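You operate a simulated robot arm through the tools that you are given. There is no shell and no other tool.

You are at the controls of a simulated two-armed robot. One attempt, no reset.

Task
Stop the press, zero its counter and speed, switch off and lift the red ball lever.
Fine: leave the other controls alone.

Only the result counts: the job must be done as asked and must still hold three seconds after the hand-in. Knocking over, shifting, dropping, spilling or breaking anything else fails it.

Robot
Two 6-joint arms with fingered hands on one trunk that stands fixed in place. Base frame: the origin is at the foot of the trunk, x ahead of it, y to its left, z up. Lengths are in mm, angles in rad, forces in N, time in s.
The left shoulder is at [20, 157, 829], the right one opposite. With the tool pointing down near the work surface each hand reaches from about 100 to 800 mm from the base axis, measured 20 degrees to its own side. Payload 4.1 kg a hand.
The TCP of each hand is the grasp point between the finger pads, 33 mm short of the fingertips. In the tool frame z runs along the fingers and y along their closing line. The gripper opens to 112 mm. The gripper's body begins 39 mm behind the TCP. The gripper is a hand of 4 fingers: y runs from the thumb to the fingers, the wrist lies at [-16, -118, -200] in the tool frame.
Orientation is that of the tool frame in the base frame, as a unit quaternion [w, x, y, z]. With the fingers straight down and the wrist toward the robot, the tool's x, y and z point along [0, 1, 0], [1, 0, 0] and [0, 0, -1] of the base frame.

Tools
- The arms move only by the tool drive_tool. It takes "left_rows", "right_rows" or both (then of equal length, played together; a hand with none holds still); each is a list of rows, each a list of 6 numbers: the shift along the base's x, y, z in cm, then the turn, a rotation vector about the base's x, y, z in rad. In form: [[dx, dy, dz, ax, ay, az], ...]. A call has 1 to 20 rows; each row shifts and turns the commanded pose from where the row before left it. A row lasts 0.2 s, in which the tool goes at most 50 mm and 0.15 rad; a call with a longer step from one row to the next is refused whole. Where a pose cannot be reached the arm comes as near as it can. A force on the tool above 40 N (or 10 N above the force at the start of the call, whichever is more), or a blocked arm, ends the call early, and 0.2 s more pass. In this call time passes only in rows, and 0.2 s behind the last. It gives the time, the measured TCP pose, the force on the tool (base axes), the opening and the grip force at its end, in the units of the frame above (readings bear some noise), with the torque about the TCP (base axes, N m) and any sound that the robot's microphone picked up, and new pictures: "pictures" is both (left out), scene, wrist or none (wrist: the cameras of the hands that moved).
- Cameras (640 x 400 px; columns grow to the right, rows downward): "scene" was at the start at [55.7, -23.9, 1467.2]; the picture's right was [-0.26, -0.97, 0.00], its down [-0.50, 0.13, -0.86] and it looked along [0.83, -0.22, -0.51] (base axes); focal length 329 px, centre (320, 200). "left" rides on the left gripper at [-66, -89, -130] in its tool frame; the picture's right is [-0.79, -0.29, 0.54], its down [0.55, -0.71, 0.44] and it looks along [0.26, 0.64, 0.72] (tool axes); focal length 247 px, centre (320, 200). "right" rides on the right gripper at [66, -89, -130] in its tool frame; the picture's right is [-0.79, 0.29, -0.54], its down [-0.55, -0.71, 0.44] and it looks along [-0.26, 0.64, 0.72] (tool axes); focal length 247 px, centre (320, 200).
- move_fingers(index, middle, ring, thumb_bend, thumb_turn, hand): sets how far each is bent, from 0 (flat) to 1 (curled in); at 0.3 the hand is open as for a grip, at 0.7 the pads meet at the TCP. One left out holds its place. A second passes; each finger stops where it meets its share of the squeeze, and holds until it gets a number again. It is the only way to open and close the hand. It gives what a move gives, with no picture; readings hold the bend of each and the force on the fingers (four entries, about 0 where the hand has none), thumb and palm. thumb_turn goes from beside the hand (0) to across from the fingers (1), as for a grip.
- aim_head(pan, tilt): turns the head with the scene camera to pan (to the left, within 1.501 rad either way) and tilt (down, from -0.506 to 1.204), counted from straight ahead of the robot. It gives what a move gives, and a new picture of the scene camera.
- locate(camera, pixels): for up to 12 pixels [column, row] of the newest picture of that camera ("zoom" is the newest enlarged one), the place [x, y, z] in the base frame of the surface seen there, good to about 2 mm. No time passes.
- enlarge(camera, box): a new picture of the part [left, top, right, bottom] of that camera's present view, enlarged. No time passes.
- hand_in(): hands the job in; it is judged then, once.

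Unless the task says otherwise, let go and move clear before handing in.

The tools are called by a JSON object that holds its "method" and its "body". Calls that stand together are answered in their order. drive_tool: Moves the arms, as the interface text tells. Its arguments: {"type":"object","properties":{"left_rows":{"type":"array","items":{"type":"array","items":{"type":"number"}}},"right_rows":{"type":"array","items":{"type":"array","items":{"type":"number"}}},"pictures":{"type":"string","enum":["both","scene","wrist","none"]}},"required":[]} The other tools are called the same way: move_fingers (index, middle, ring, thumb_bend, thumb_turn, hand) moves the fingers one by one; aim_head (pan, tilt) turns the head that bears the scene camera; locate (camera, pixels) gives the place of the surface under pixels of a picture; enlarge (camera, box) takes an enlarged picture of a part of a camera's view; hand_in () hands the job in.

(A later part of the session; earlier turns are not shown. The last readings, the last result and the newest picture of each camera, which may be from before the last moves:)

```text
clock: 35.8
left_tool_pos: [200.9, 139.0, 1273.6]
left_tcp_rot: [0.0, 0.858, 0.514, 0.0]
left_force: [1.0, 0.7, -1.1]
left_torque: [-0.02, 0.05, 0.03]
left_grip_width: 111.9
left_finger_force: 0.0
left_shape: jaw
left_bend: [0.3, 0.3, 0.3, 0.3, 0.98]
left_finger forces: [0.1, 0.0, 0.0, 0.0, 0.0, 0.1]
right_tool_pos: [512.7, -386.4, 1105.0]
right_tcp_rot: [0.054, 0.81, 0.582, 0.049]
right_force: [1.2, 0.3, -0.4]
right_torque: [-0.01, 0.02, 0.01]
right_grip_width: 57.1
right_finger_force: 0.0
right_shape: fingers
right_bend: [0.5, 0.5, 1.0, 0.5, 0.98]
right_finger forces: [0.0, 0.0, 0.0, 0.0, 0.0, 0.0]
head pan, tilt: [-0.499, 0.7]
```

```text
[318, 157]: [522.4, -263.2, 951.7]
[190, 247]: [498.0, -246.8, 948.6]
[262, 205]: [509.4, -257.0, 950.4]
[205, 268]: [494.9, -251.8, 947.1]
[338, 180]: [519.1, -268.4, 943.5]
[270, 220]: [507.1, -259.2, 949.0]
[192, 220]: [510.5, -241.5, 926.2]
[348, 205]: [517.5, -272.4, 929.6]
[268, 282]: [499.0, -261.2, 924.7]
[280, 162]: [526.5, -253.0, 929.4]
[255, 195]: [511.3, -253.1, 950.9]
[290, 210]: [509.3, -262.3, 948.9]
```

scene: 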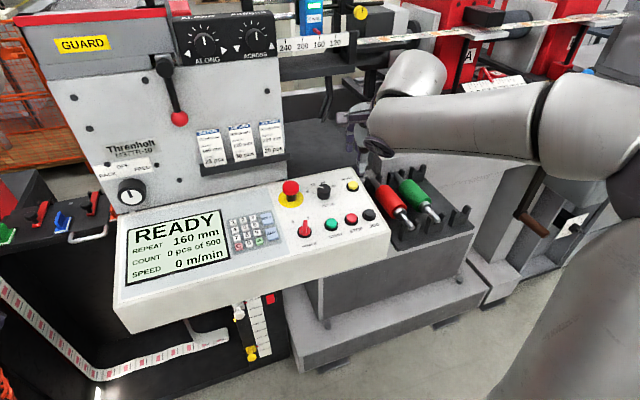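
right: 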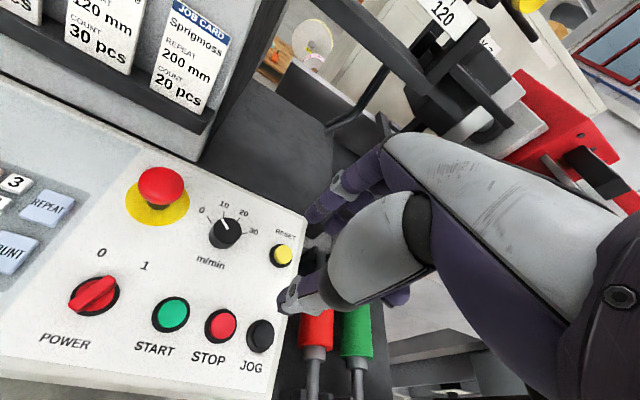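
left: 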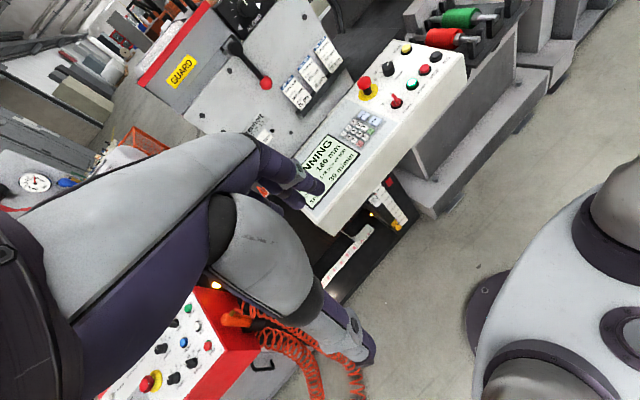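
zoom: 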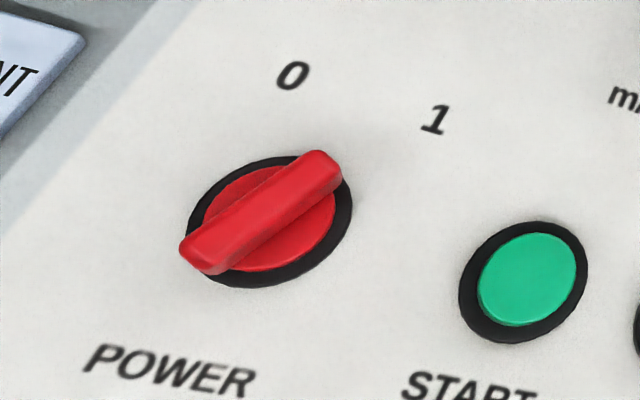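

The POWER bar is centred at about (509.5,-257), 30 mm long, with its top at z≈950, and needs about 50–60° counterclockwise. I'll push its upper end leftward with the index finger, so I'm reshaping to point and hovering to the right of the bar.

{"method": "move_fingers", "body": {"hand": "right", "index": 0.3, "middle": 1, "ring": 1, "thumb_bend": 0.3, "thumb_turn": 0}}

{"method": "drive_tool", "body": {"right_rows": [[-2, 3, 0, 0, 0, 0], [-2, 3, -2, 0, 0, 0], [-2, 3, -3, 0, 0, 0], [-0.4, 2.1, -3, 0, 0, 0], [0, 0, -2.5, 0, 0, 0]]}}

{"method": "aim_head", "body": {"pan": -0.4, "tilt": 0.75}}

{"method": "enlarge", "body": {"camera": "scene", "box": [260, 110, 420, 230]}}

```text
clock: 36.8
left_tool_pos: [201.3, 139.2, 1273.2]
left_tcp_rot: [0.0, 0.858, 0.513, 0.0]
left_force: [0.3, -0.2, -0.1]
left_torque: [-0.01, -0.02, -0.01]
left_grip_width: 112.0
left_finger_force: 0.0
left_shape: jaw
left_bend: [0.3, 0.3, 0.3, 0.3, 0.98]
left_finger forces: [0.1, 0.0, 0.0, 0.0, 0.0, 0.0]
right_tool_pos: [514.4, -386.4, 1105.2]
right_tcp_rot: [0.054, 0.81, 0.581, 0.048]
right_force: [-0.4, 0.3, -0.3]
right_torque: [-0.03, 0.0, -0.01]
right_grip_width: 153.4
right_finger_force: 0.1
right_shape: fingers
right_bend: [0.3, 1.0, 1.0, 0.3, 0.0]
right_finger forces: [0.1, 0.0, 0.0, 0.0, 0.1, 0.0]
head pan, tilt: [-0.499, 0.7]
```

```text
clock: 38.0
left_tool_pos: [201.5, 138.6, 1273.8]
left_tcp_rot: [0.0, 0.858, 0.514, 0.0]
left_force: [-0.8, -1.1, 0.2]
left_torque: [-0.01, -0.02, 0.03]
left_grip_width: 111.7
left_finger_force: 0.1
left_shape: jaw
left_bend: [0.3, 0.3, 0.3, 0.3, 0.98]
left_finger forces: [0.0, 0.0, 0.0, 0.0, 0.0, 0.0]
right_tool_pos: [446.0, -275.9, 996.7]
right_tcp_rot: [0.054, 0.81, 0.582, 0.049]
right_force: [0.1, -0.4, 0.2]
right_torque: [-0.01, -0.01, 0.01]
right_grip_width: 153.5
right_finger_force: 0.0
right_shape: fingers
right_bend: [0.3, 1.0, 1.0, 0.3, 0.0]
right_finger forces: [0.0, 0.1, 0.0, 0.1, 0.0, 0.0]
head pan, tilt: [-0.499, 0.7]
```

scene: 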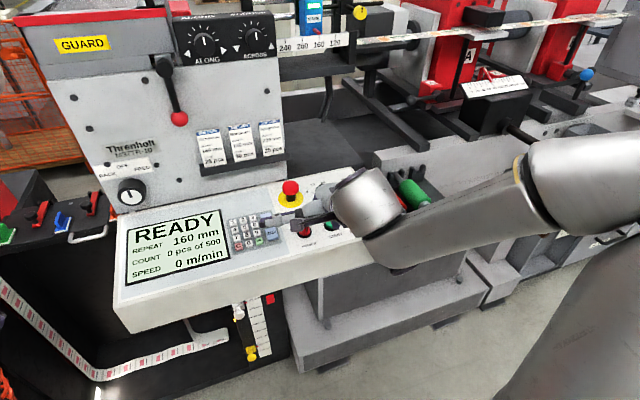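
right: 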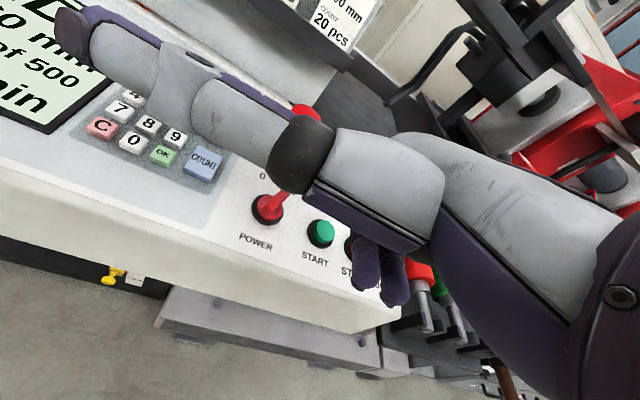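

```text
clock: 38.6
left_tool_pos: [202.3, 140.2, 1272.7]
left_tcp_rot: [0.0, 0.858, 0.513, 0.0]
left_force: [1.3, 0.5, 0.8]
left_torque: [0.01, -0.01, -0.01]
left_grip_width: 111.7
left_finger_force: 0.1
left_shape: jaw
left_bend: [0.3, 0.3, 0.3, 0.3, 0.98]
left_finger forces: [0.1, 0.0, 0.1, 0.0, 0.0, 0.0]
right_tool_pos: [447.8, -275.6, 998.1]
right_tcp_rot: [0.054, 0.81, 0.582, 0.048]
right_force: [0.2, 0.6, 0.5]
right_torque: [-0.01, 0.0, -0.01]
right_grip_width: 153.6
right_finger_force: 0.0
right_shape: fingers
right_bend: [0.3, 1.0, 1.0, 0.3, 0.0]
right_finger forces: [0.1, 0.0, 0.0, 0.1, 0.1, 0.0]
head pan, tilt: [-0.4, 0.75]
```

scene: 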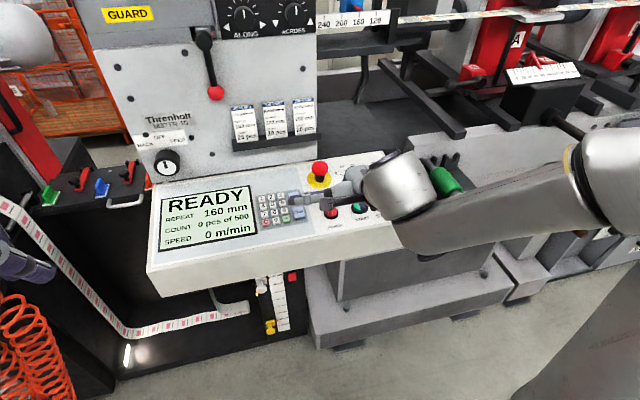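

```text
3.33 times, centred on (340, 170) of scene
```

zoom: 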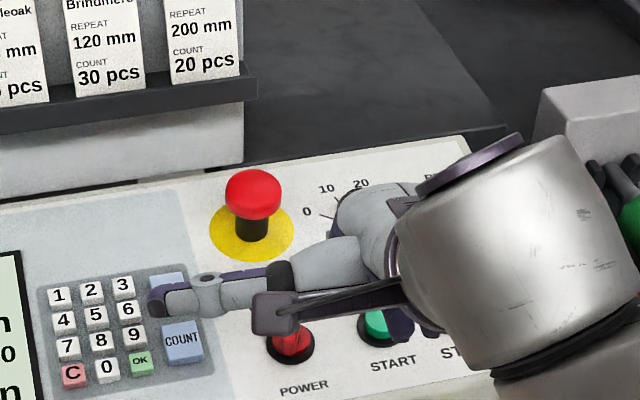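

The index finger is hidden from the head, so I'll check it with the left hand's camera.

{"method": "enlarge", "body": {"camera": "left", "box": [300, 30, 500, 180]}}

```text
2.67 times, centred on (400, 105) of left
```

zoom: 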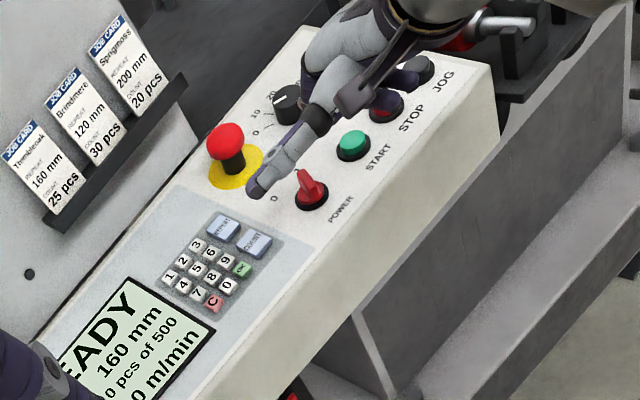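

The thumb blocks both views of the index finger. I'll swing the thumb back toward the robot with a flat bend, which stays in front of the panel and clear.

{"method": "move_fingers", "body": {"hand": "right", "thumb_bend": 0.0, "thumb_turn": 0.98}}

{"method": "enlarge", "body": {"camera": "right", "box": [160, 100, 480, 300]}}

{"method": "enlarge", "body": {"camera": "left", "box": [350, 50, 470, 140]}}

```text
clock: 39.6
left_tool_pos: [201.2, 138.5, 1274.2]
left_tcp_rot: [-0.001, 0.858, 0.514, 0.0]
left_force: [0.2, 0.3, -0.5]
left_torque: [-0.01, 0.0, 0.04]
left_grip_width: 111.6
left_finger_force: 0.0
left_shape: jaw
left_bend: [0.3, 0.3, 0.3, 0.3, 0.98]
left_finger forces: [0.0, 0.0, 0.0, 0.0, 0.0, 0.0]
right_tool_pos: [446.4, -275.6, 998.6]
right_tcp_rot: [0.054, 0.81, 0.582, 0.049]
right_force: [0.4, -0.3, 0.3]
right_torque: [0.0, 0.03, -0.01]
right_grip_width: 134.8
right_finger_force: 0.1
right_shape: fingers
right_bend: [0.3, 1.0, 1.0, 0.0, 0.93]
right_finger forces: [0.0, 0.0, 0.0, 0.0, 0.0, 0.0]
head pan, tilt: [-0.4, 0.75]
```

```text
2.00 times, centred on (320, 200) of right
```

zoom: 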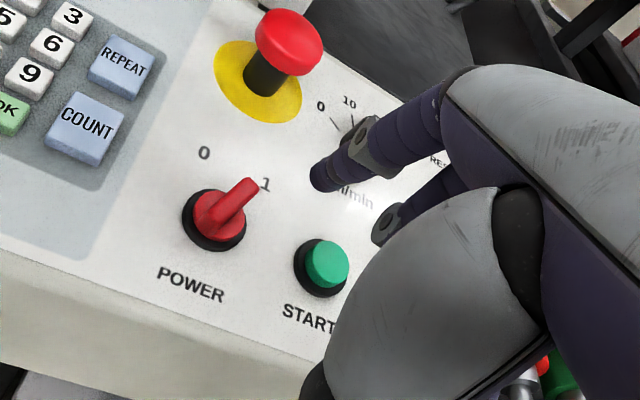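

```text
4.44 times, centred on (410, 95) of left
```

zoom: 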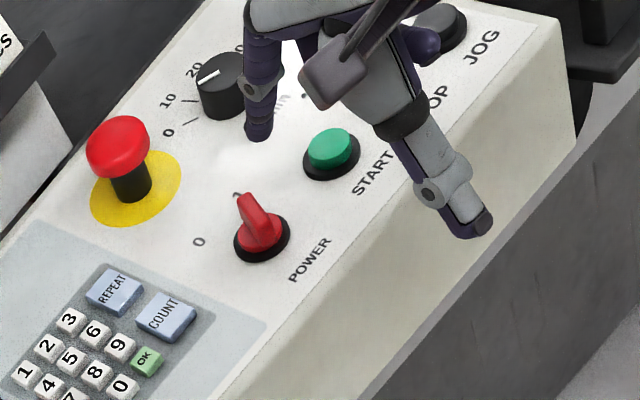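

Now the index tip is visible at left-zoom (258,133) and the thumb at (478,228). I'll locate both.

{"method": "locate", "body": {"camera": "zoom", "pixels": [[258, 137], [258, 125], [268, 110], [478, 230], [250, 200], [262, 240], [335, 145], [460, 200]]}}

```text
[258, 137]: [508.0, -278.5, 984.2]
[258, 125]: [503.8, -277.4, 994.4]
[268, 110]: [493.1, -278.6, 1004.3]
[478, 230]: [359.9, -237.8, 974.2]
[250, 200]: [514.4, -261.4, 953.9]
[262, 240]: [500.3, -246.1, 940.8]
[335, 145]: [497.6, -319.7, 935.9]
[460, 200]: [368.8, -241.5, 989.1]
```

The index tip is about at (510,-281,978), just right of the bar. I'll go down 40 mm and then push toward 0 in small steps.

{"method": "drive_tool", "body": {"right_rows": [[0, 0, -2, 0, 0, 0], [0, 0, -2, 0, 0, 0], [0.12, 0.2, 0, 0, 0, 0], [0.12, 0.2, 0, 0, 0, 0], [0.12, 0.2, 0, 0, 0, 0], [0.12, 0.2, 0, 0, 0, 0]]}}

{"method": "enlarge", "body": {"camera": "left", "box": [350, 50, 470, 140]}}

{"method": "enlarge", "body": {"camera": "right", "box": [160, 100, 480, 300]}}

```text
clock: 41.0
left_tool_pos: [202.0, 138.3, 1272.9]
left_tcp_rot: [0.0, 0.858, 0.513, 0.001]
left_force: [-0.2, -0.1, 0.1]
left_torque: [-0.02, 0.01, 0.01]
left_grip_width: 111.5
left_finger_force: 0.1
left_shape: jaw
left_bend: [0.3, 0.3, 0.3, 0.3, 0.98]
left_finger forces: [0.0, 0.1, 0.0, 0.0, 0.0, 0.0]
right_tool_pos: [449.3, -269.1, 957.5]
right_tcp_rot: [0.054, 0.81, 0.582, 0.048]
right_force: [-0.9, -0.1, 0.5]
right_torque: [-0.01, -0.03, -0.02]
right_grip_width: 134.8
right_finger_force: 0.0
right_shape: fingers
right_bend: [0.3, 1.0, 1.0, 0.0, 0.93]
right_finger forces: [0.0, 0.0, 0.1, 0.1, 0.0, 0.0]
head pan, tilt: [-0.4, 0.75]
```

scene: 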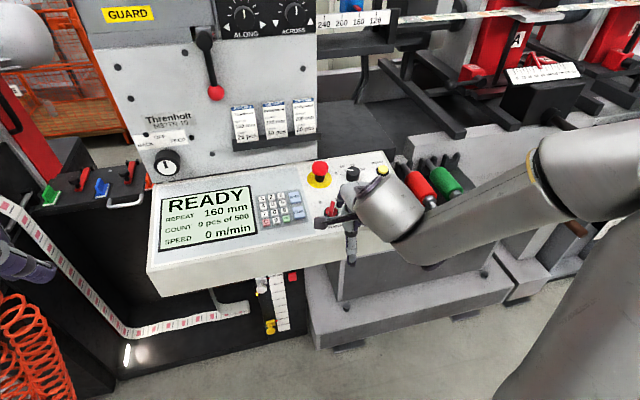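
right: 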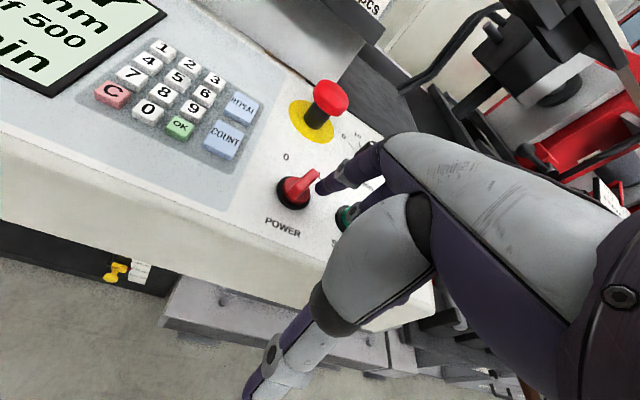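

```text
4.44 times, centred on (410, 95) of left
```

zoom: 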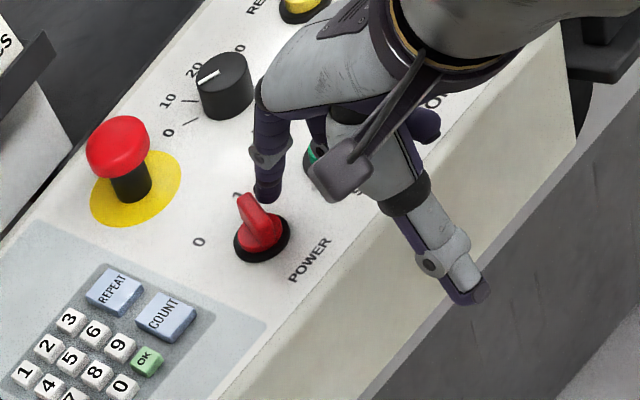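

```text
2.00 times, centred on (320, 200) of right
```

zoom: 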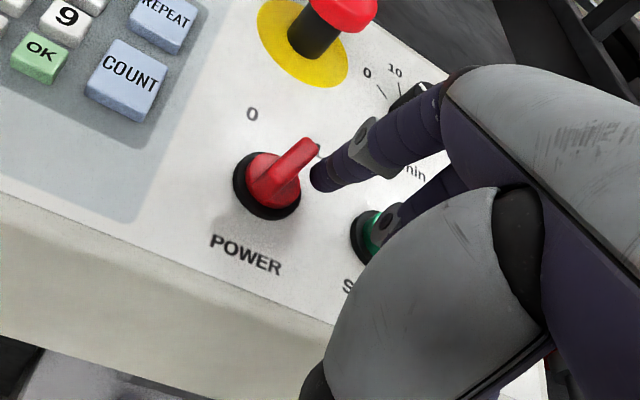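

The tip is a few mm from the right side of the bar's upper end. I'll continue pushing leftward.

{"method": "drive_tool", "body": {"right_rows": [[0.05, 0.2, 0, 0, 0, 0], [0.05, 0.2, 0, 0, 0, 0], [0.05, 0.2, 0, 0, 0, 0], [0.05, 0.2, 0, 0, 0, 0], [0.05, 0.2, 0, 0, 0, 0]]}}

{"method": "enlarge", "body": {"camera": "left", "box": [350, 50, 470, 140]}}

{"method": "enlarge", "body": {"camera": "right", "box": [160, 100, 480, 300]}}

```text
clock: 42.2
left_tool_pos: [201.8, 138.0, 1273.6]
left_tcp_rot: [0.0, 0.858, 0.514, 0.0]
left_force: [0.9, -0.4, 0.5]
left_torque: [-0.04, 0.02, 0.0]
left_grip_width: 111.6
left_finger_force: 0.0
left_shape: jaw
left_bend: [0.3, 0.3, 0.3, 0.3, 0.98]
left_finger forces: [0.1, 0.1, 0.1, 0.1, 0.0, 0.1]
right_tool_pos: [453.2, -258.1, 956.2]
right_tcp_rot: [0.054, 0.81, 0.581, 0.049]
right_force: [1.3, -0.5, 1.1]
right_torque: [0.0, -0.06, -0.08]
right_grip_width: 136.9
right_finger_force: 0.9
right_shape: fingers
right_bend: [0.29, 1.0, 1.0, 0.0, 0.93]
right_finger forces: [1.5, 0.0, 0.0, 0.0, 0.0, 0.0]
head pan, tilt: [-0.4, 0.75]
```

scene: 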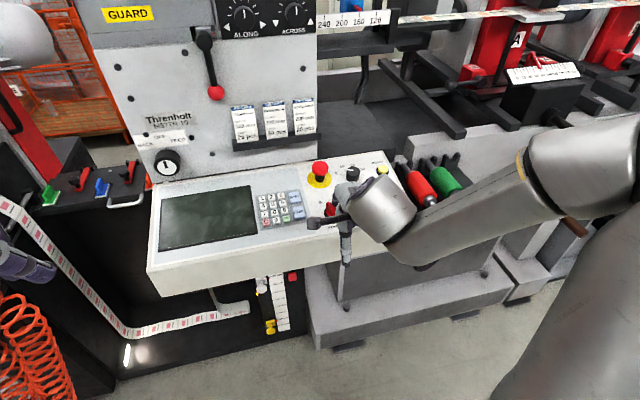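
right: 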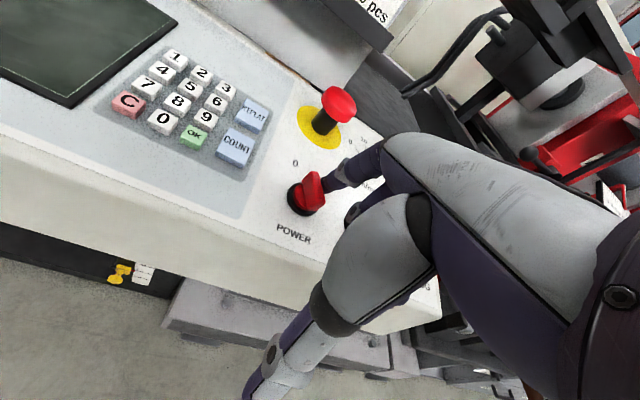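

```text
4.44 times, centred on (410, 95) of left
```

zoom: 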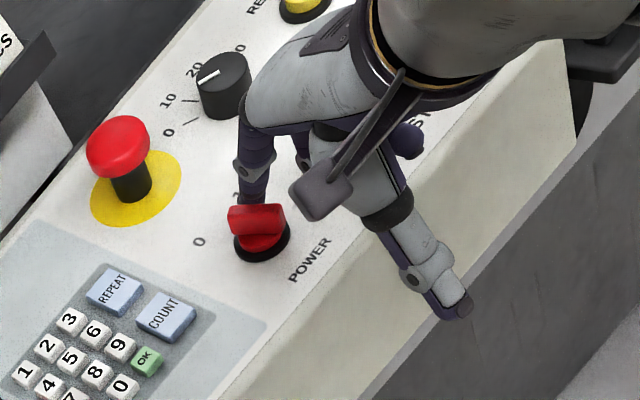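

```text
2.00 times, centred on (320, 200) of right
```

zoom: 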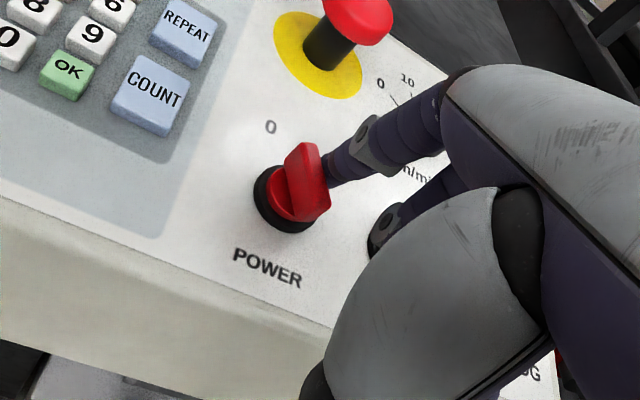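

The screen went dark, so the power is off. I'll push a few more mm to make sure the bar is fully at 0.

{"method": "drive_tool", "body": {"right_rows": [[0.05, 0.15, 0, 0, 0, 0], [0.05, 0.15, 0, 0, 0, 0]]}}

{"method": "enlarge", "body": {"camera": "left", "box": [350, 50, 470, 140]}}

{"method": "enlarge", "body": {"camera": "right", "box": [160, 100, 480, 300]}}

```text
clock: 42.8
left_tool_pos: [201.5, 138.4, 1274.2]
left_tcp_rot: [-0.001, 0.858, 0.513, 0.0]
left_force: [-0.1, -1.4, 0.1]
left_torque: [0.01, 0.0, 0.02]
left_grip_width: 112.0
left_finger_force: 0.0
left_shape: jaw
left_bend: [0.3, 0.3, 0.3, 0.3, 0.98]
left_finger forces: [0.1, 0.0, 0.1, 0.0, 0.1, 0.0]
right_tool_pos: [455.0, -256.6, 957.9]
right_tcp_rot: [0.054, 0.811, 0.58, 0.048]
right_force: [-1.4, -8.3, 2.3]
right_torque: [-0.04, -0.12, -0.51]
right_grip_width: 136.7
right_finger_force: 4.0
right_shape: fingers
right_bend: [0.29, 1.0, 1.0, 0.0, 0.93]
right_finger forces: [7.9, 0.1, 0.0, 0.1, 0.0, 0.1]
head pan, tilt: [-0.4, 0.75]
```

scene: 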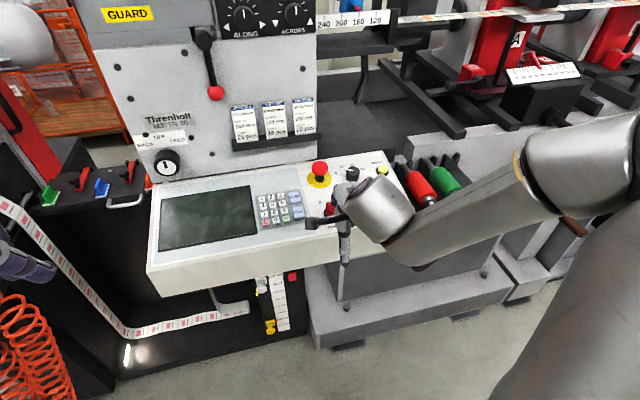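
right: 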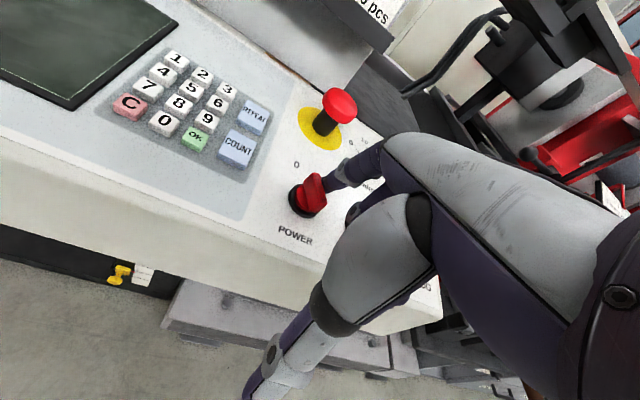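

```text
4.44 times, centred on (410, 95) of left
```

zoom: 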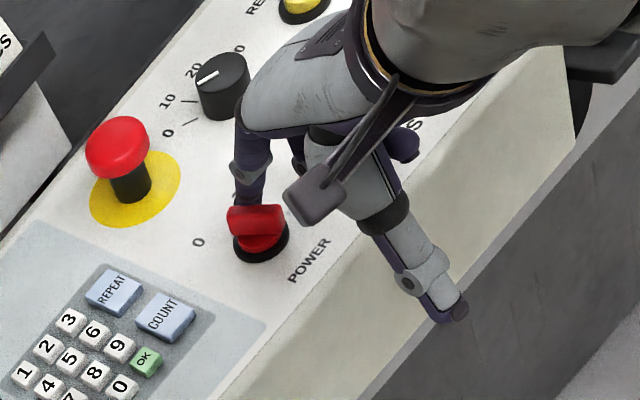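

```text
2.00 times, centred on (320, 200) of right
```

zoom: 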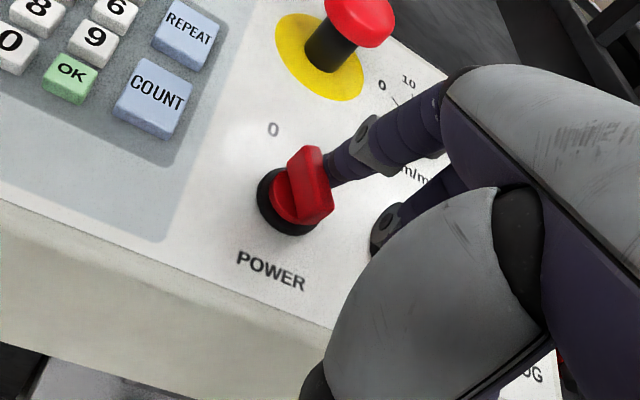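

The bar hit its stop (8 N), so it's fully at 0. I'll back off to the right, lift clear, and then measure the lever.

{"method": "drive_tool", "body": {"right_rows": [[-0.1, -0.4, 0, 0, 0, 0], [0, -0.8, 0, 0, 0, 0], [0, 0, 2.5, 0, 0, 0], [0, 0, 4, 0, 0, 0], [0, 0, 4, 0, 0, 0], [-3, -2, 3, 0, 0, 0], [-3, -3, 0, 0, 0, 0], [-3, -3, 0, 0, 0, 0]]}}

{"method": "aim_head", "body": {"pan": -0.2, "tilt": 0.5}}

{"method": "enlarge", "body": {"camera": "scene", "box": [180, 60, 380, 260]}}

```text
clock: 44.6
left_tool_pos: [201.8, 139.1, 1274.1]
left_tcp_rot: [0.001, 0.858, 0.514, 0.0]
left_force: [1.4, 0.1, -0.3]
left_torque: [-0.01, -0.01, -0.01]
left_grip_width: 111.7
left_finger_force: 0.1
left_shape: jaw
left_bend: [0.3, 0.3, 0.3, 0.3, 0.98]
left_finger forces: [0.1, 0.0, 0.0, 0.1, 0.0, 0.0]
right_tool_pos: [363.0, -343.9, 1095.2]
right_tcp_rot: [0.054, 0.81, 0.582, 0.049]
right_force: [0.5, -0.6, -0.2]
right_torque: [0.0, -0.01, 0.04]
right_grip_width: 135.3
right_finger_force: 0.1
right_shape: fingers
right_bend: [0.3, 1.0, 1.0, 0.0, 0.93]
right_finger forces: [0.0, 0.0, 0.0, 0.1, 0.0, 0.1]
head pan, tilt: [-0.4, 0.75]
```

scene: 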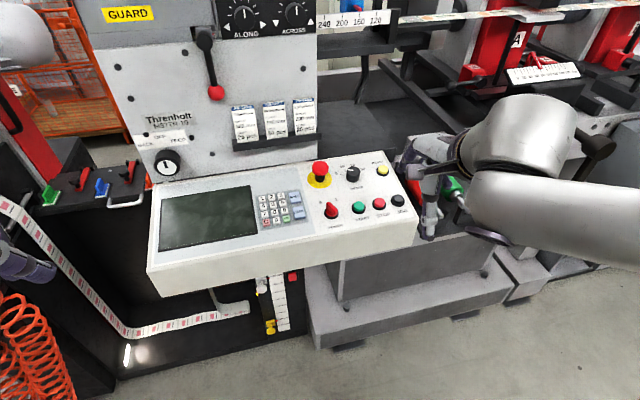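
right: 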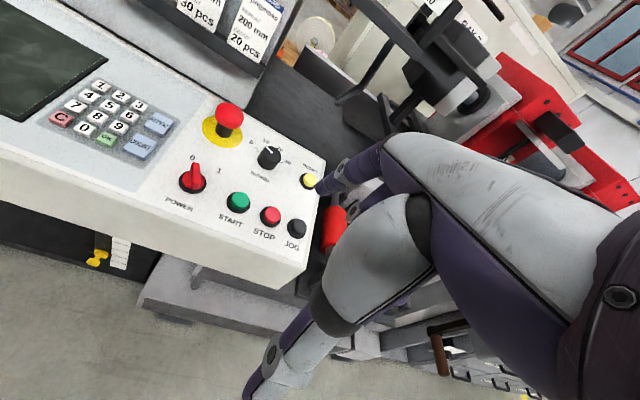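

```text
clock: 45.4
left_tool_pos: [201.7, 138.6, 1273.0]
left_tcp_rot: [0.0, 0.858, 0.513, 0.0]
left_force: [-0.5, -0.3, 0.1]
left_torque: [0.03, -0.02, 0.02]
left_grip_width: 111.8
left_finger_force: 0.0
left_shape: jaw
left_bend: [0.3, 0.3, 0.3, 0.3, 0.98]
left_finger forces: [0.0, 0.1, 0.0, 0.0, 0.1, 0.0]
right_tool_pos: [364.4, -345.0, 1095.4]
right_tcp_rot: [0.055, 0.81, 0.581, 0.048]
right_force: [-0.4, -0.1, 0.9]
right_torque: [0.02, 0.03, 0.03]
right_grip_width: 135.2
right_finger_force: 0.0
right_shape: fingers
right_bend: [0.3, 1.0, 1.0, 0.0, 0.93]
right_finger forces: [0.1, 0.0, 0.0, 0.0, 0.0, 0.0]
head pan, tilt: [-0.201, 0.499]
```

scene: 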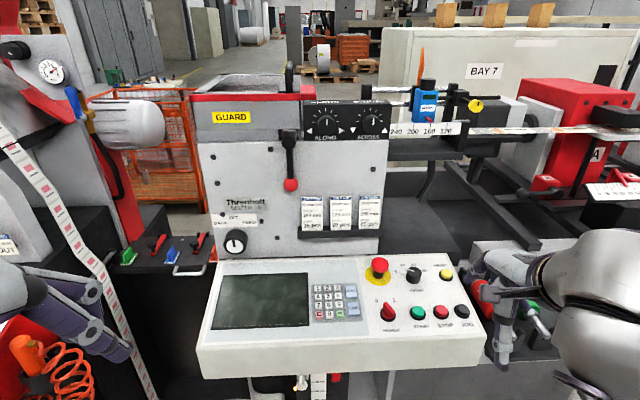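

```text
2.00 times, centred on (280, 160) of scene
```

zoom: 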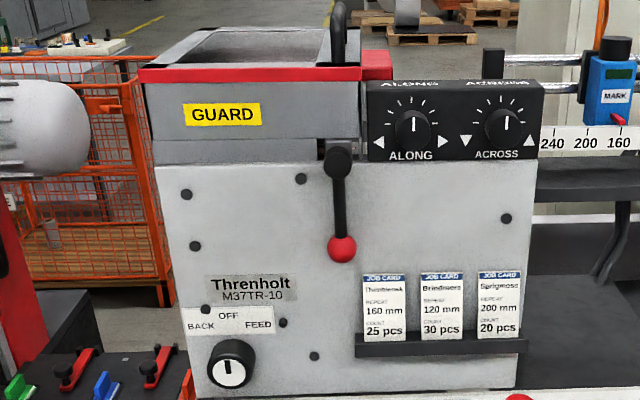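

The lever is clearly visible, with its pivot at zoom (338,163) and the ball at (341,248). I'll measure it and re-check the panel.

{"method": "locate", "body": {"camera": "zoom", "pixels": [[341, 248], [342, 240], [338, 200], [338, 163], [338, 180], [320, 220], [360, 220], [410, 130], [500, 125], [395, 290], [380, 345], [341, 262]]}}

{"method": "locate", "body": {"camera": "zoom", "pixels": [[338, 145], [260, 125], [320, 70], [338, 20], [330, 248], [353, 248], [375, 90], [375, 158], [230, 370], [420, 180]]}}

{"method": "enlarge", "body": {"camera": "scene", "box": [340, 245, 480, 335]}}

```text
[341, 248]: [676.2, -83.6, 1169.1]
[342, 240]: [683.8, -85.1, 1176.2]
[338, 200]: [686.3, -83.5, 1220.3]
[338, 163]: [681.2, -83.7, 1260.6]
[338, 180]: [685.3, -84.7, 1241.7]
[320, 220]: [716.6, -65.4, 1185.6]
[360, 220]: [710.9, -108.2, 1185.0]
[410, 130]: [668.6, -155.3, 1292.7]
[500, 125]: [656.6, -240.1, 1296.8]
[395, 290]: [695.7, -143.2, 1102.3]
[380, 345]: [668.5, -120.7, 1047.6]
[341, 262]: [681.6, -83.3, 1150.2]
```

```text
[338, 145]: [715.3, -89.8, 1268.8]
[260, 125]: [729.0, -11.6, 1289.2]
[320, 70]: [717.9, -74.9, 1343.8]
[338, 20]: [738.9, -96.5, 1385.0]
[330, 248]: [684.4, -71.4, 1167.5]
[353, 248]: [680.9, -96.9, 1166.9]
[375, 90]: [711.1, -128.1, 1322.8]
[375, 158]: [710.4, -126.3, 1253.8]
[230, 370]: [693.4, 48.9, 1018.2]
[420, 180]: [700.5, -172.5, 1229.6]
```

```text
4.44 times, centred on (410, 290) of scene
```

zoom: 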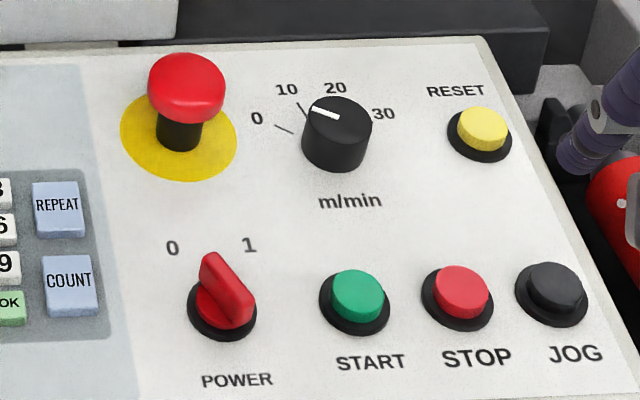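

POWER is now at 0 and the dial at 0. For the lever I need to know which way it pivots, so I'll look at the hub closely from the head and the left wrist camera.

{"method": "enlarge", "body": {"camera": "scene", "box": [260, 110, 330, 210]}}

{"method": "enlarge", "body": {"camera": "left", "box": [200, 10, 320, 110]}}

{"method": "enlarge", "body": {"camera": "right", "box": [0, 0, 320, 200]}}

```text
4.00 times, centred on (295, 160) of scene
```

zoom: 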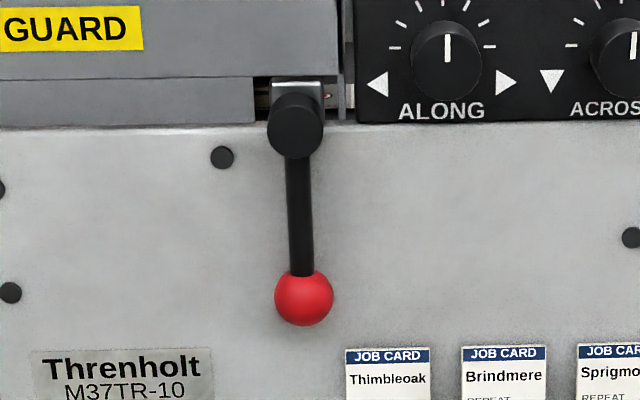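

```text
4.00 times, centred on (260, 60) of left
```

zoom: 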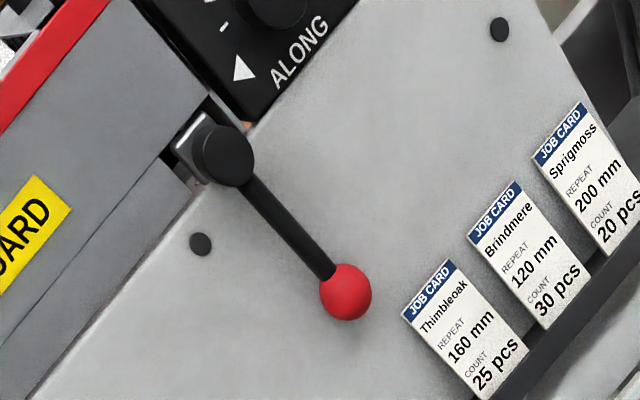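

```text
2.00 times, centred on (160, 100) of right
```

zoom: 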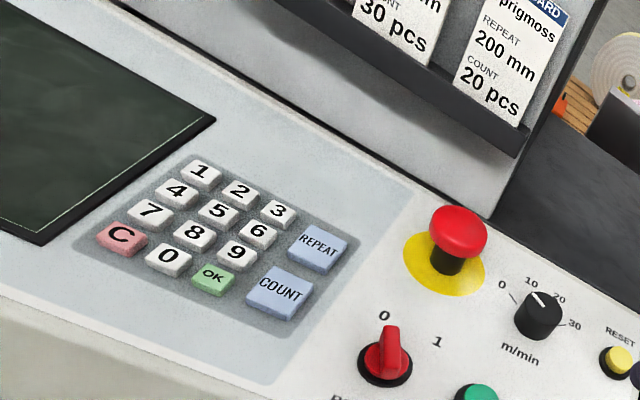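

The hub's round cap faces the robot, so the lever swings in the plane of the press face. The ALONG box blocks the right side, so it should lift to the left. I'll push it with the index finger pointing forward as a peg, so I'm folding the thumb aside and staging the hand in front.

{"method": "move_fingers", "body": {"hand": "right", "index": 0.3, "thumb_bend": 0.3, "thumb_turn": 0.0}}

{"method": "drive_tool", "body": {"right_rows": [[0, 0, 3, 0, 0, 0.02], [0, 0, 3, 0, 0, 0.02], [2, 3, 2, 0, 0, 0.02], [2, 3, 1, 0, 0, 0.02], [2, 3, 1, 0, 0, 0.02], [2, 3, 1, 0, 0, 0.02], [2, 2.4, 0, 0, 0, 0]]}}

```text
clock: 46.4
left_tool_pos: [201.3, 139.4, 1273.1]
left_tcp_rot: [0.0, 0.858, 0.513, 0.001]
left_force: [-0.3, 0.2, 1.1]
left_torque: [-0.02, 0.01, -0.01]
left_grip_width: 111.6
left_finger_force: 0.1
left_shape: jaw
left_bend: [0.3, 0.3, 0.3, 0.3, 0.98]
left_finger forces: [0.1, 0.0, 0.0, 0.1, 0.1, 0.0]
right_tool_pos: [364.0, -344.3, 1095.1]
right_tcp_rot: [0.055, 0.81, 0.581, 0.048]
right_force: [-0.2, 0.9, 0.0]
right_torque: [-0.04, -0.02, -0.03]
right_grip_width: 153.9
right_finger_force: 0.1
right_shape: fingers
right_bend: [0.3, 1.0, 1.0, 0.3, 0.0]
right_finger forces: [0.1, 0.1, 0.0, 0.1, 0.0, 0.0]
head pan, tilt: [-0.201, 0.499]
```

```text
clock: 48.0
left_tool_pos: [201.5, 138.9, 1273.6]
left_tcp_rot: [0.0, 0.858, 0.514, 0.0]
left_force: [0.4, -0.7, -0.3]
left_torque: [0.0, -0.05, -0.01]
left_grip_width: 111.7
left_finger_force: 0.0
left_shape: jaw
left_bend: [0.3, 0.3, 0.3, 0.3, 0.98]
left_finger forces: [0.1, 0.0, 0.1, 0.1, 0.1, 0.0]
right_tool_pos: [460.3, -203.1, 1202.2]
right_tcp_rot: [0.051, 0.773, 0.63, 0.052]
right_force: [-0.2, 0.8, 0.7]
right_torque: [-0.02, -0.02, 0.0]
right_grip_width: 153.8
right_finger_force: 0.0
right_shape: fingers
right_bend: [0.3, 1.0, 1.0, 0.3, 0.0]
right_finger forces: [0.0, 0.0, 0.0, 0.0, 0.0, 0.0]
head pan, tilt: [-0.201, 0.499]
```

scene: 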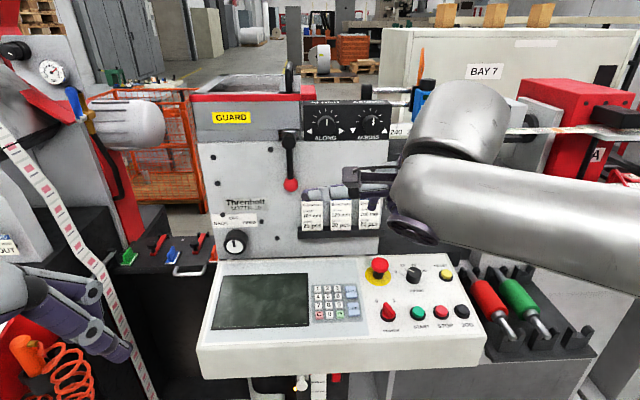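
right: 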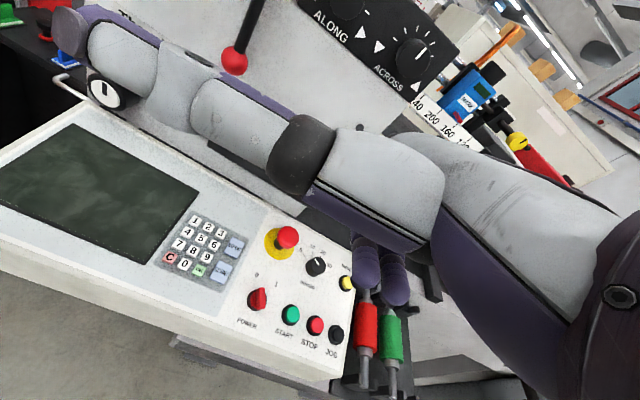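

Now I'll pitch the hand so the fingers point forward while easing toward the press.

{"method": "drive_tool", "body": {"right_rows": [[1, 0, 0, -0.0284, -0.139, 0], [1, 0, 0, -0.0284, -0.139, 0], [1, 0, 0, -0.0284, -0.139, 0], [1, 0, 0, -0.0284, -0.139, 0], [1, 0, 0, -0.0284, -0.139, 0]]}}

```text
clock: 49.2
left_tool_pos: [201.5, 139.4, 1274.5]
left_tcp_rot: [0.0, 0.858, 0.513, -0.001]
left_force: [-0.9, 0.1, -0.5]
left_torque: [0.02, -0.02, 0.01]
left_grip_width: 112.0
left_finger_force: 0.0
left_shape: jaw
left_bend: [0.3, 0.3, 0.3, 0.3, 0.98]
left_finger forces: [0.1, 0.0, 0.0, 0.1, 0.1, 0.0]
right_tool_pos: [513.4, -202.7, 1202.2]
right_tcp_rot: [0.316, 0.704, 0.576, 0.269]
right_force: [-0.3, -0.3, 0.1]
right_torque: [0.02, 0.01, 0.01]
right_grip_width: 154.0
right_finger_force: 0.1
right_shape: fingers
right_bend: [0.3, 1.0, 1.0, 0.3, 0.0]
right_finger forces: [0.1, 0.1, 0.0, 0.1, 0.0, 0.1]
head pan, tilt: [-0.201, 0.499]
```

scene: 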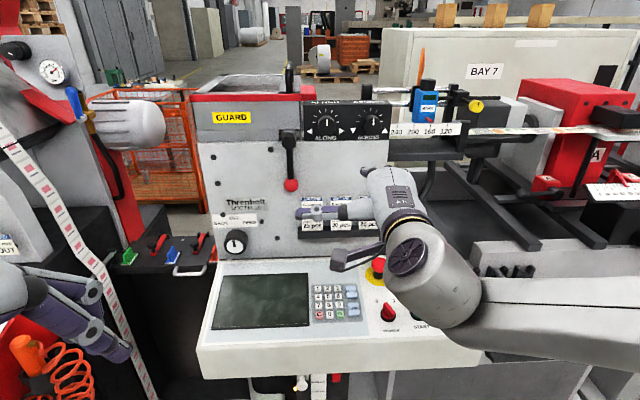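
right: 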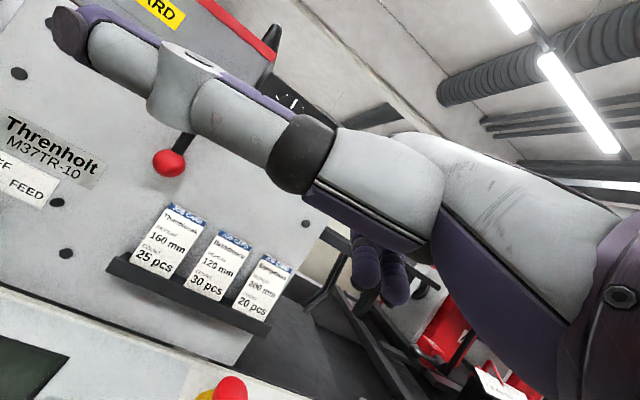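

The reorientation is working, but the forearm is dropping toward the panel near scene (450,310). I'll check the clearance before continuing.

{"method": "locate", "body": {"camera": "scene", "pixels": [[430, 315], [500, 350], [600, 370], [345, 262], [400, 290], [450, 320], [470, 340], [318, 212]]}}

{"method": "enlarge", "body": {"camera": "left", "box": [200, 0, 520, 200]}}

```text
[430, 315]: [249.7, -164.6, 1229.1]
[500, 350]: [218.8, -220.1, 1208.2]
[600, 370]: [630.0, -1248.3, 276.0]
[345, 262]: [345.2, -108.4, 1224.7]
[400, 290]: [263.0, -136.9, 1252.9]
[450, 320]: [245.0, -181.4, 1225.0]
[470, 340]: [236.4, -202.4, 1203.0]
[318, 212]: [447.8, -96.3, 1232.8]
```

```text
2.00 times, centred on (360, 100) of left
```

zoom: 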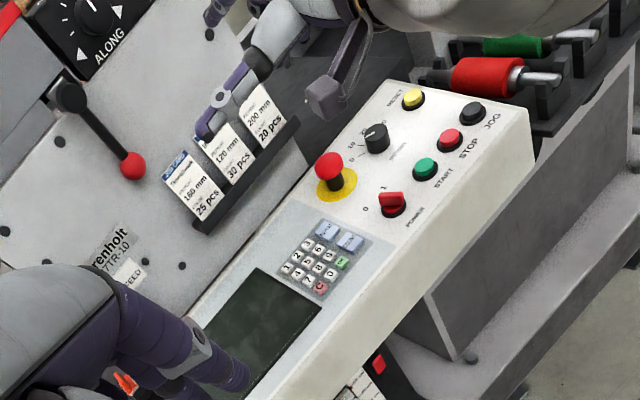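

The forearm is at x≈250 and z≈1200, well clear of the panel. I'll continue pitching.

{"method": "drive_tool", "body": {"right_rows": [[1, 0, 0, -0.0284, -0.139, 0], [1, 0, 0, -0.0284, -0.139, 0], [1, 0, 0, -0.0284, -0.139, 0], [1, 0, 0, -0.0284, -0.139, 0], [1, 0, 0, -0.0284, -0.139, 0]]}}

{"method": "enlarge", "body": {"camera": "left", "box": [200, 0, 520, 200]}}

```text
clock: 50.4
left_tool_pos: [201.1, 138.9, 1274.7]
left_tcp_rot: [0.0, 0.858, 0.513, 0.001]
left_force: [0.0, 0.2, -0.2]
left_torque: [0.02, -0.02, 0.01]
left_grip_width: 111.9
left_finger_force: 0.1
left_shape: jaw
left_bend: [0.3, 0.3, 0.3, 0.3, 0.98]
left_finger forces: [0.1, 0.0, 0.0, 0.1, 0.1, 0.0]
right_tool_pos: [528.8, -99.1, 1237.0]
right_tcp_rot: [0.539, 0.564, 0.442, 0.443]
right_force: [-0.6, 0.0, 0.0]
right_torque: [0.05, 0.02, 0.04]
right_grip_width: 154.1
right_finger_force: 0.1
right_shape: fingers
right_bend: [0.3, 1.0, 1.0, 0.3, 0.0]
right_finger forces: [0.1, 0.0, 0.0, 0.0, 0.1, 0.1]
right hand out of reach, approached as far as the arm can: row 3, 4, 5
head pan, tilt: [-0.201, 0.499]
```

scene: 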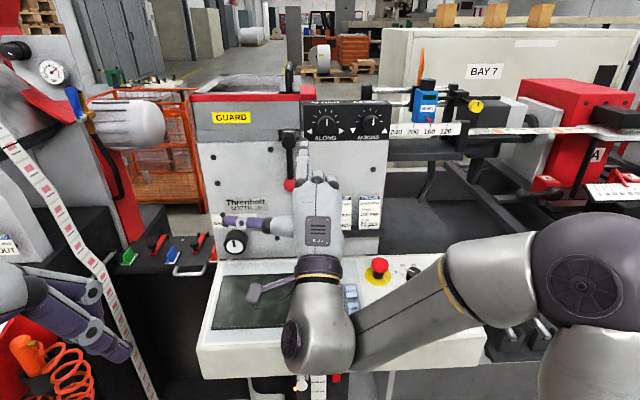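
right: 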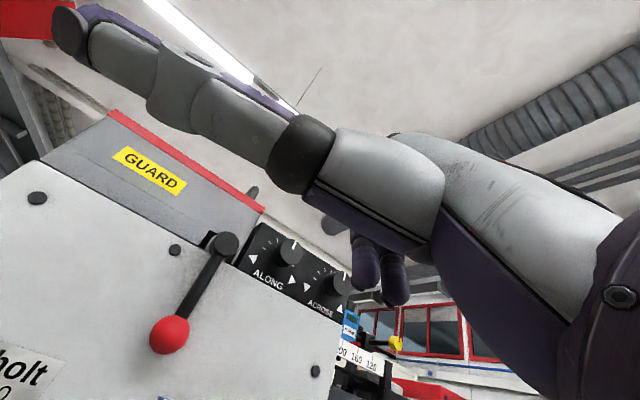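

```text
2.00 times, centred on (360, 100) of left
```

zoom: 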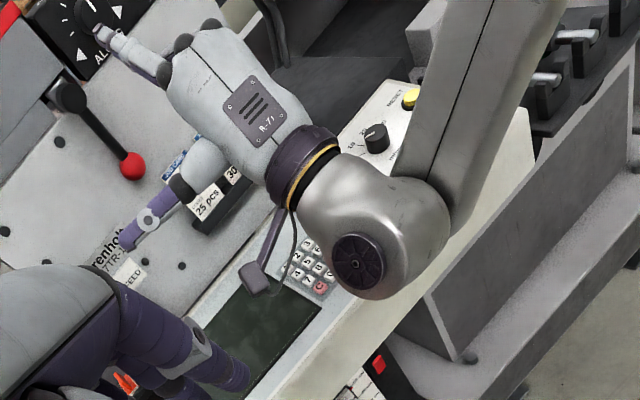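

The orientation is reached, but the position shifted to (529,-99,1237) because of reach. I'll check how high the forearm is over the panel.

{"method": "locate", "body": {"camera": "scene", "pixels": [[330, 360], [400, 350], [460, 330], [400, 290], [580, 280], [320, 230], [288, 320], [240, 222], [330, 178], [305, 185], [265, 290], [290, 185]]}}

{"method": "locate", "body": {"camera": "left", "pixels": [[380, 130], [415, 115], [425, 60], [255, 20], [265, 35], [290, 60], [265, 118]]}}

```text
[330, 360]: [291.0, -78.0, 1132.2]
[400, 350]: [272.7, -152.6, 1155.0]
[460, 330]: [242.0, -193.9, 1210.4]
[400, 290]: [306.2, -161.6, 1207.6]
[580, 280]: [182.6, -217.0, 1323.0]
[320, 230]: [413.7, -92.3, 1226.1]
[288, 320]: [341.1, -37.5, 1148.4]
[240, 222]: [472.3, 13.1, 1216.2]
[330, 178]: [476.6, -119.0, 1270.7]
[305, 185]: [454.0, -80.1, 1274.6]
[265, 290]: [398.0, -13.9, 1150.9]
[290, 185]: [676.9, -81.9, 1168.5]
```

```text
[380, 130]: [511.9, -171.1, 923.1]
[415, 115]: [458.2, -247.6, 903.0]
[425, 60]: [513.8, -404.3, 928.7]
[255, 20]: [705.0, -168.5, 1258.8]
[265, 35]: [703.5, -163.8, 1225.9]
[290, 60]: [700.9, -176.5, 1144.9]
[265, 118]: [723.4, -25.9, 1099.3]
```

The arm is above z≈1130 and in front of the panel, so it's clear. I'll bring the index tip to about (625,-100,1195), in front and just right of the lever.

{"method": "drive_tool", "body": {"right_rows": [[1.2, -0.2, -2.5, 0, 0, 0], [1.2, -0.2, -2.5, 0, 0, 0], [1.2, -0.2, -2.5, 0, 0, 0], [1.2, -0.2, -2.5, 0, 0, 0]]}}

{"method": "enlarge", "body": {"camera": "left", "box": [200, 0, 440, 150]}}

{"method": "enlarge", "body": {"camera": "scene", "box": [200, 100, 400, 260]}}

```text
clock: 51.4
left_tool_pos: [200.9, 139.0, 1275.2]
left_tcp_rot: [0.0, 0.858, 0.514, 0.0]
left_force: [-0.8, 0.5, 0.3]
left_torque: [0.0, -0.02, 0.01]
left_grip_width: 111.9
left_finger_force: 0.2
left_shape: jaw
left_bend: [0.3, 0.3, 0.3, 0.3, 0.98]
left_finger forces: [0.0, 0.0, 0.0, 0.0, 0.1, 0.0]
right_tool_pos: [556.6, -47.3, 1160.5]
right_tcp_rot: [0.539, 0.553, 0.45, 0.448]
right_force: [0.1, 0.4, 0.2]
right_torque: [-0.02, 0.03, -0.03]
right_grip_width: 154.0
right_finger_force: 0.1
right_shape: fingers
right_bend: [0.3, 1.0, 1.0, 0.3, 0.0]
right_finger forces: [0.0, 0.1, 0.0, 0.0, 0.0, 0.1]
right hand out of reach, approached as far as the arm can: row 1, 2, 3, 4
head pan, tilt: [-0.201, 0.499]
```

scene: 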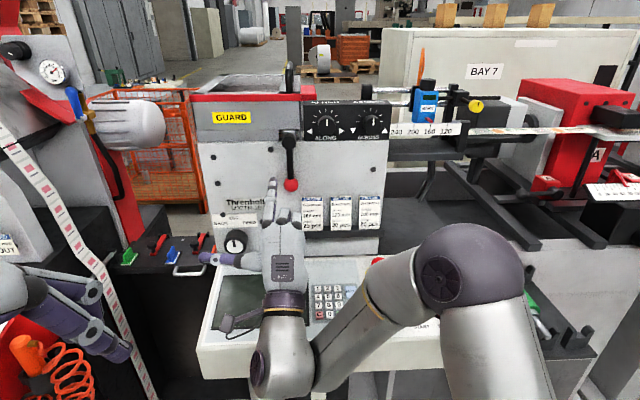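
right: 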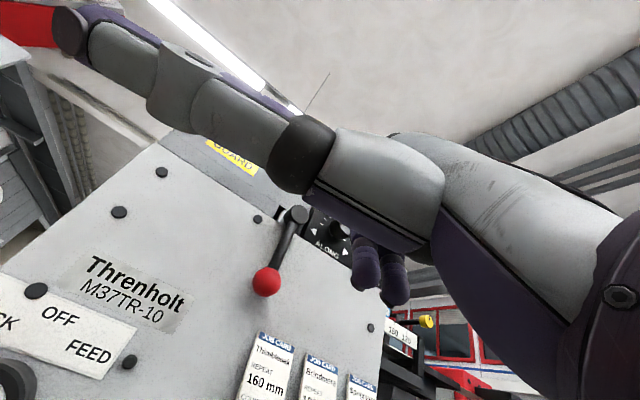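

```text
2.67 times, centred on (320, 75) of left
```

zoom: 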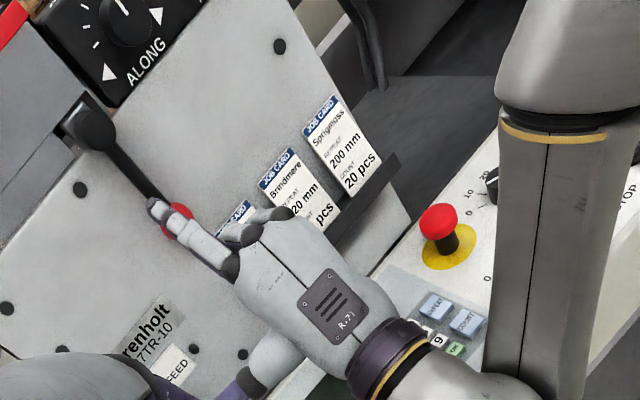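

```text
2.50 times, centred on (300, 180) of scene
```

zoom: 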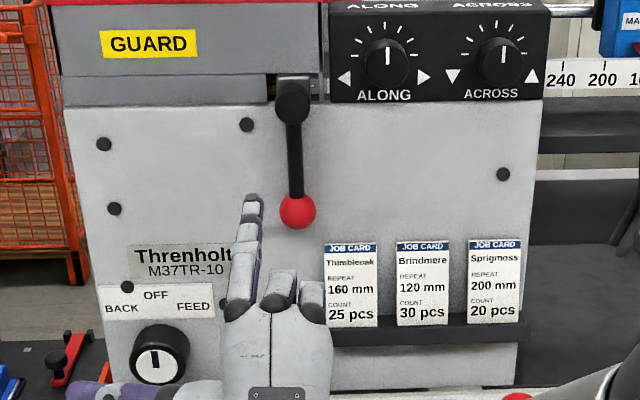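

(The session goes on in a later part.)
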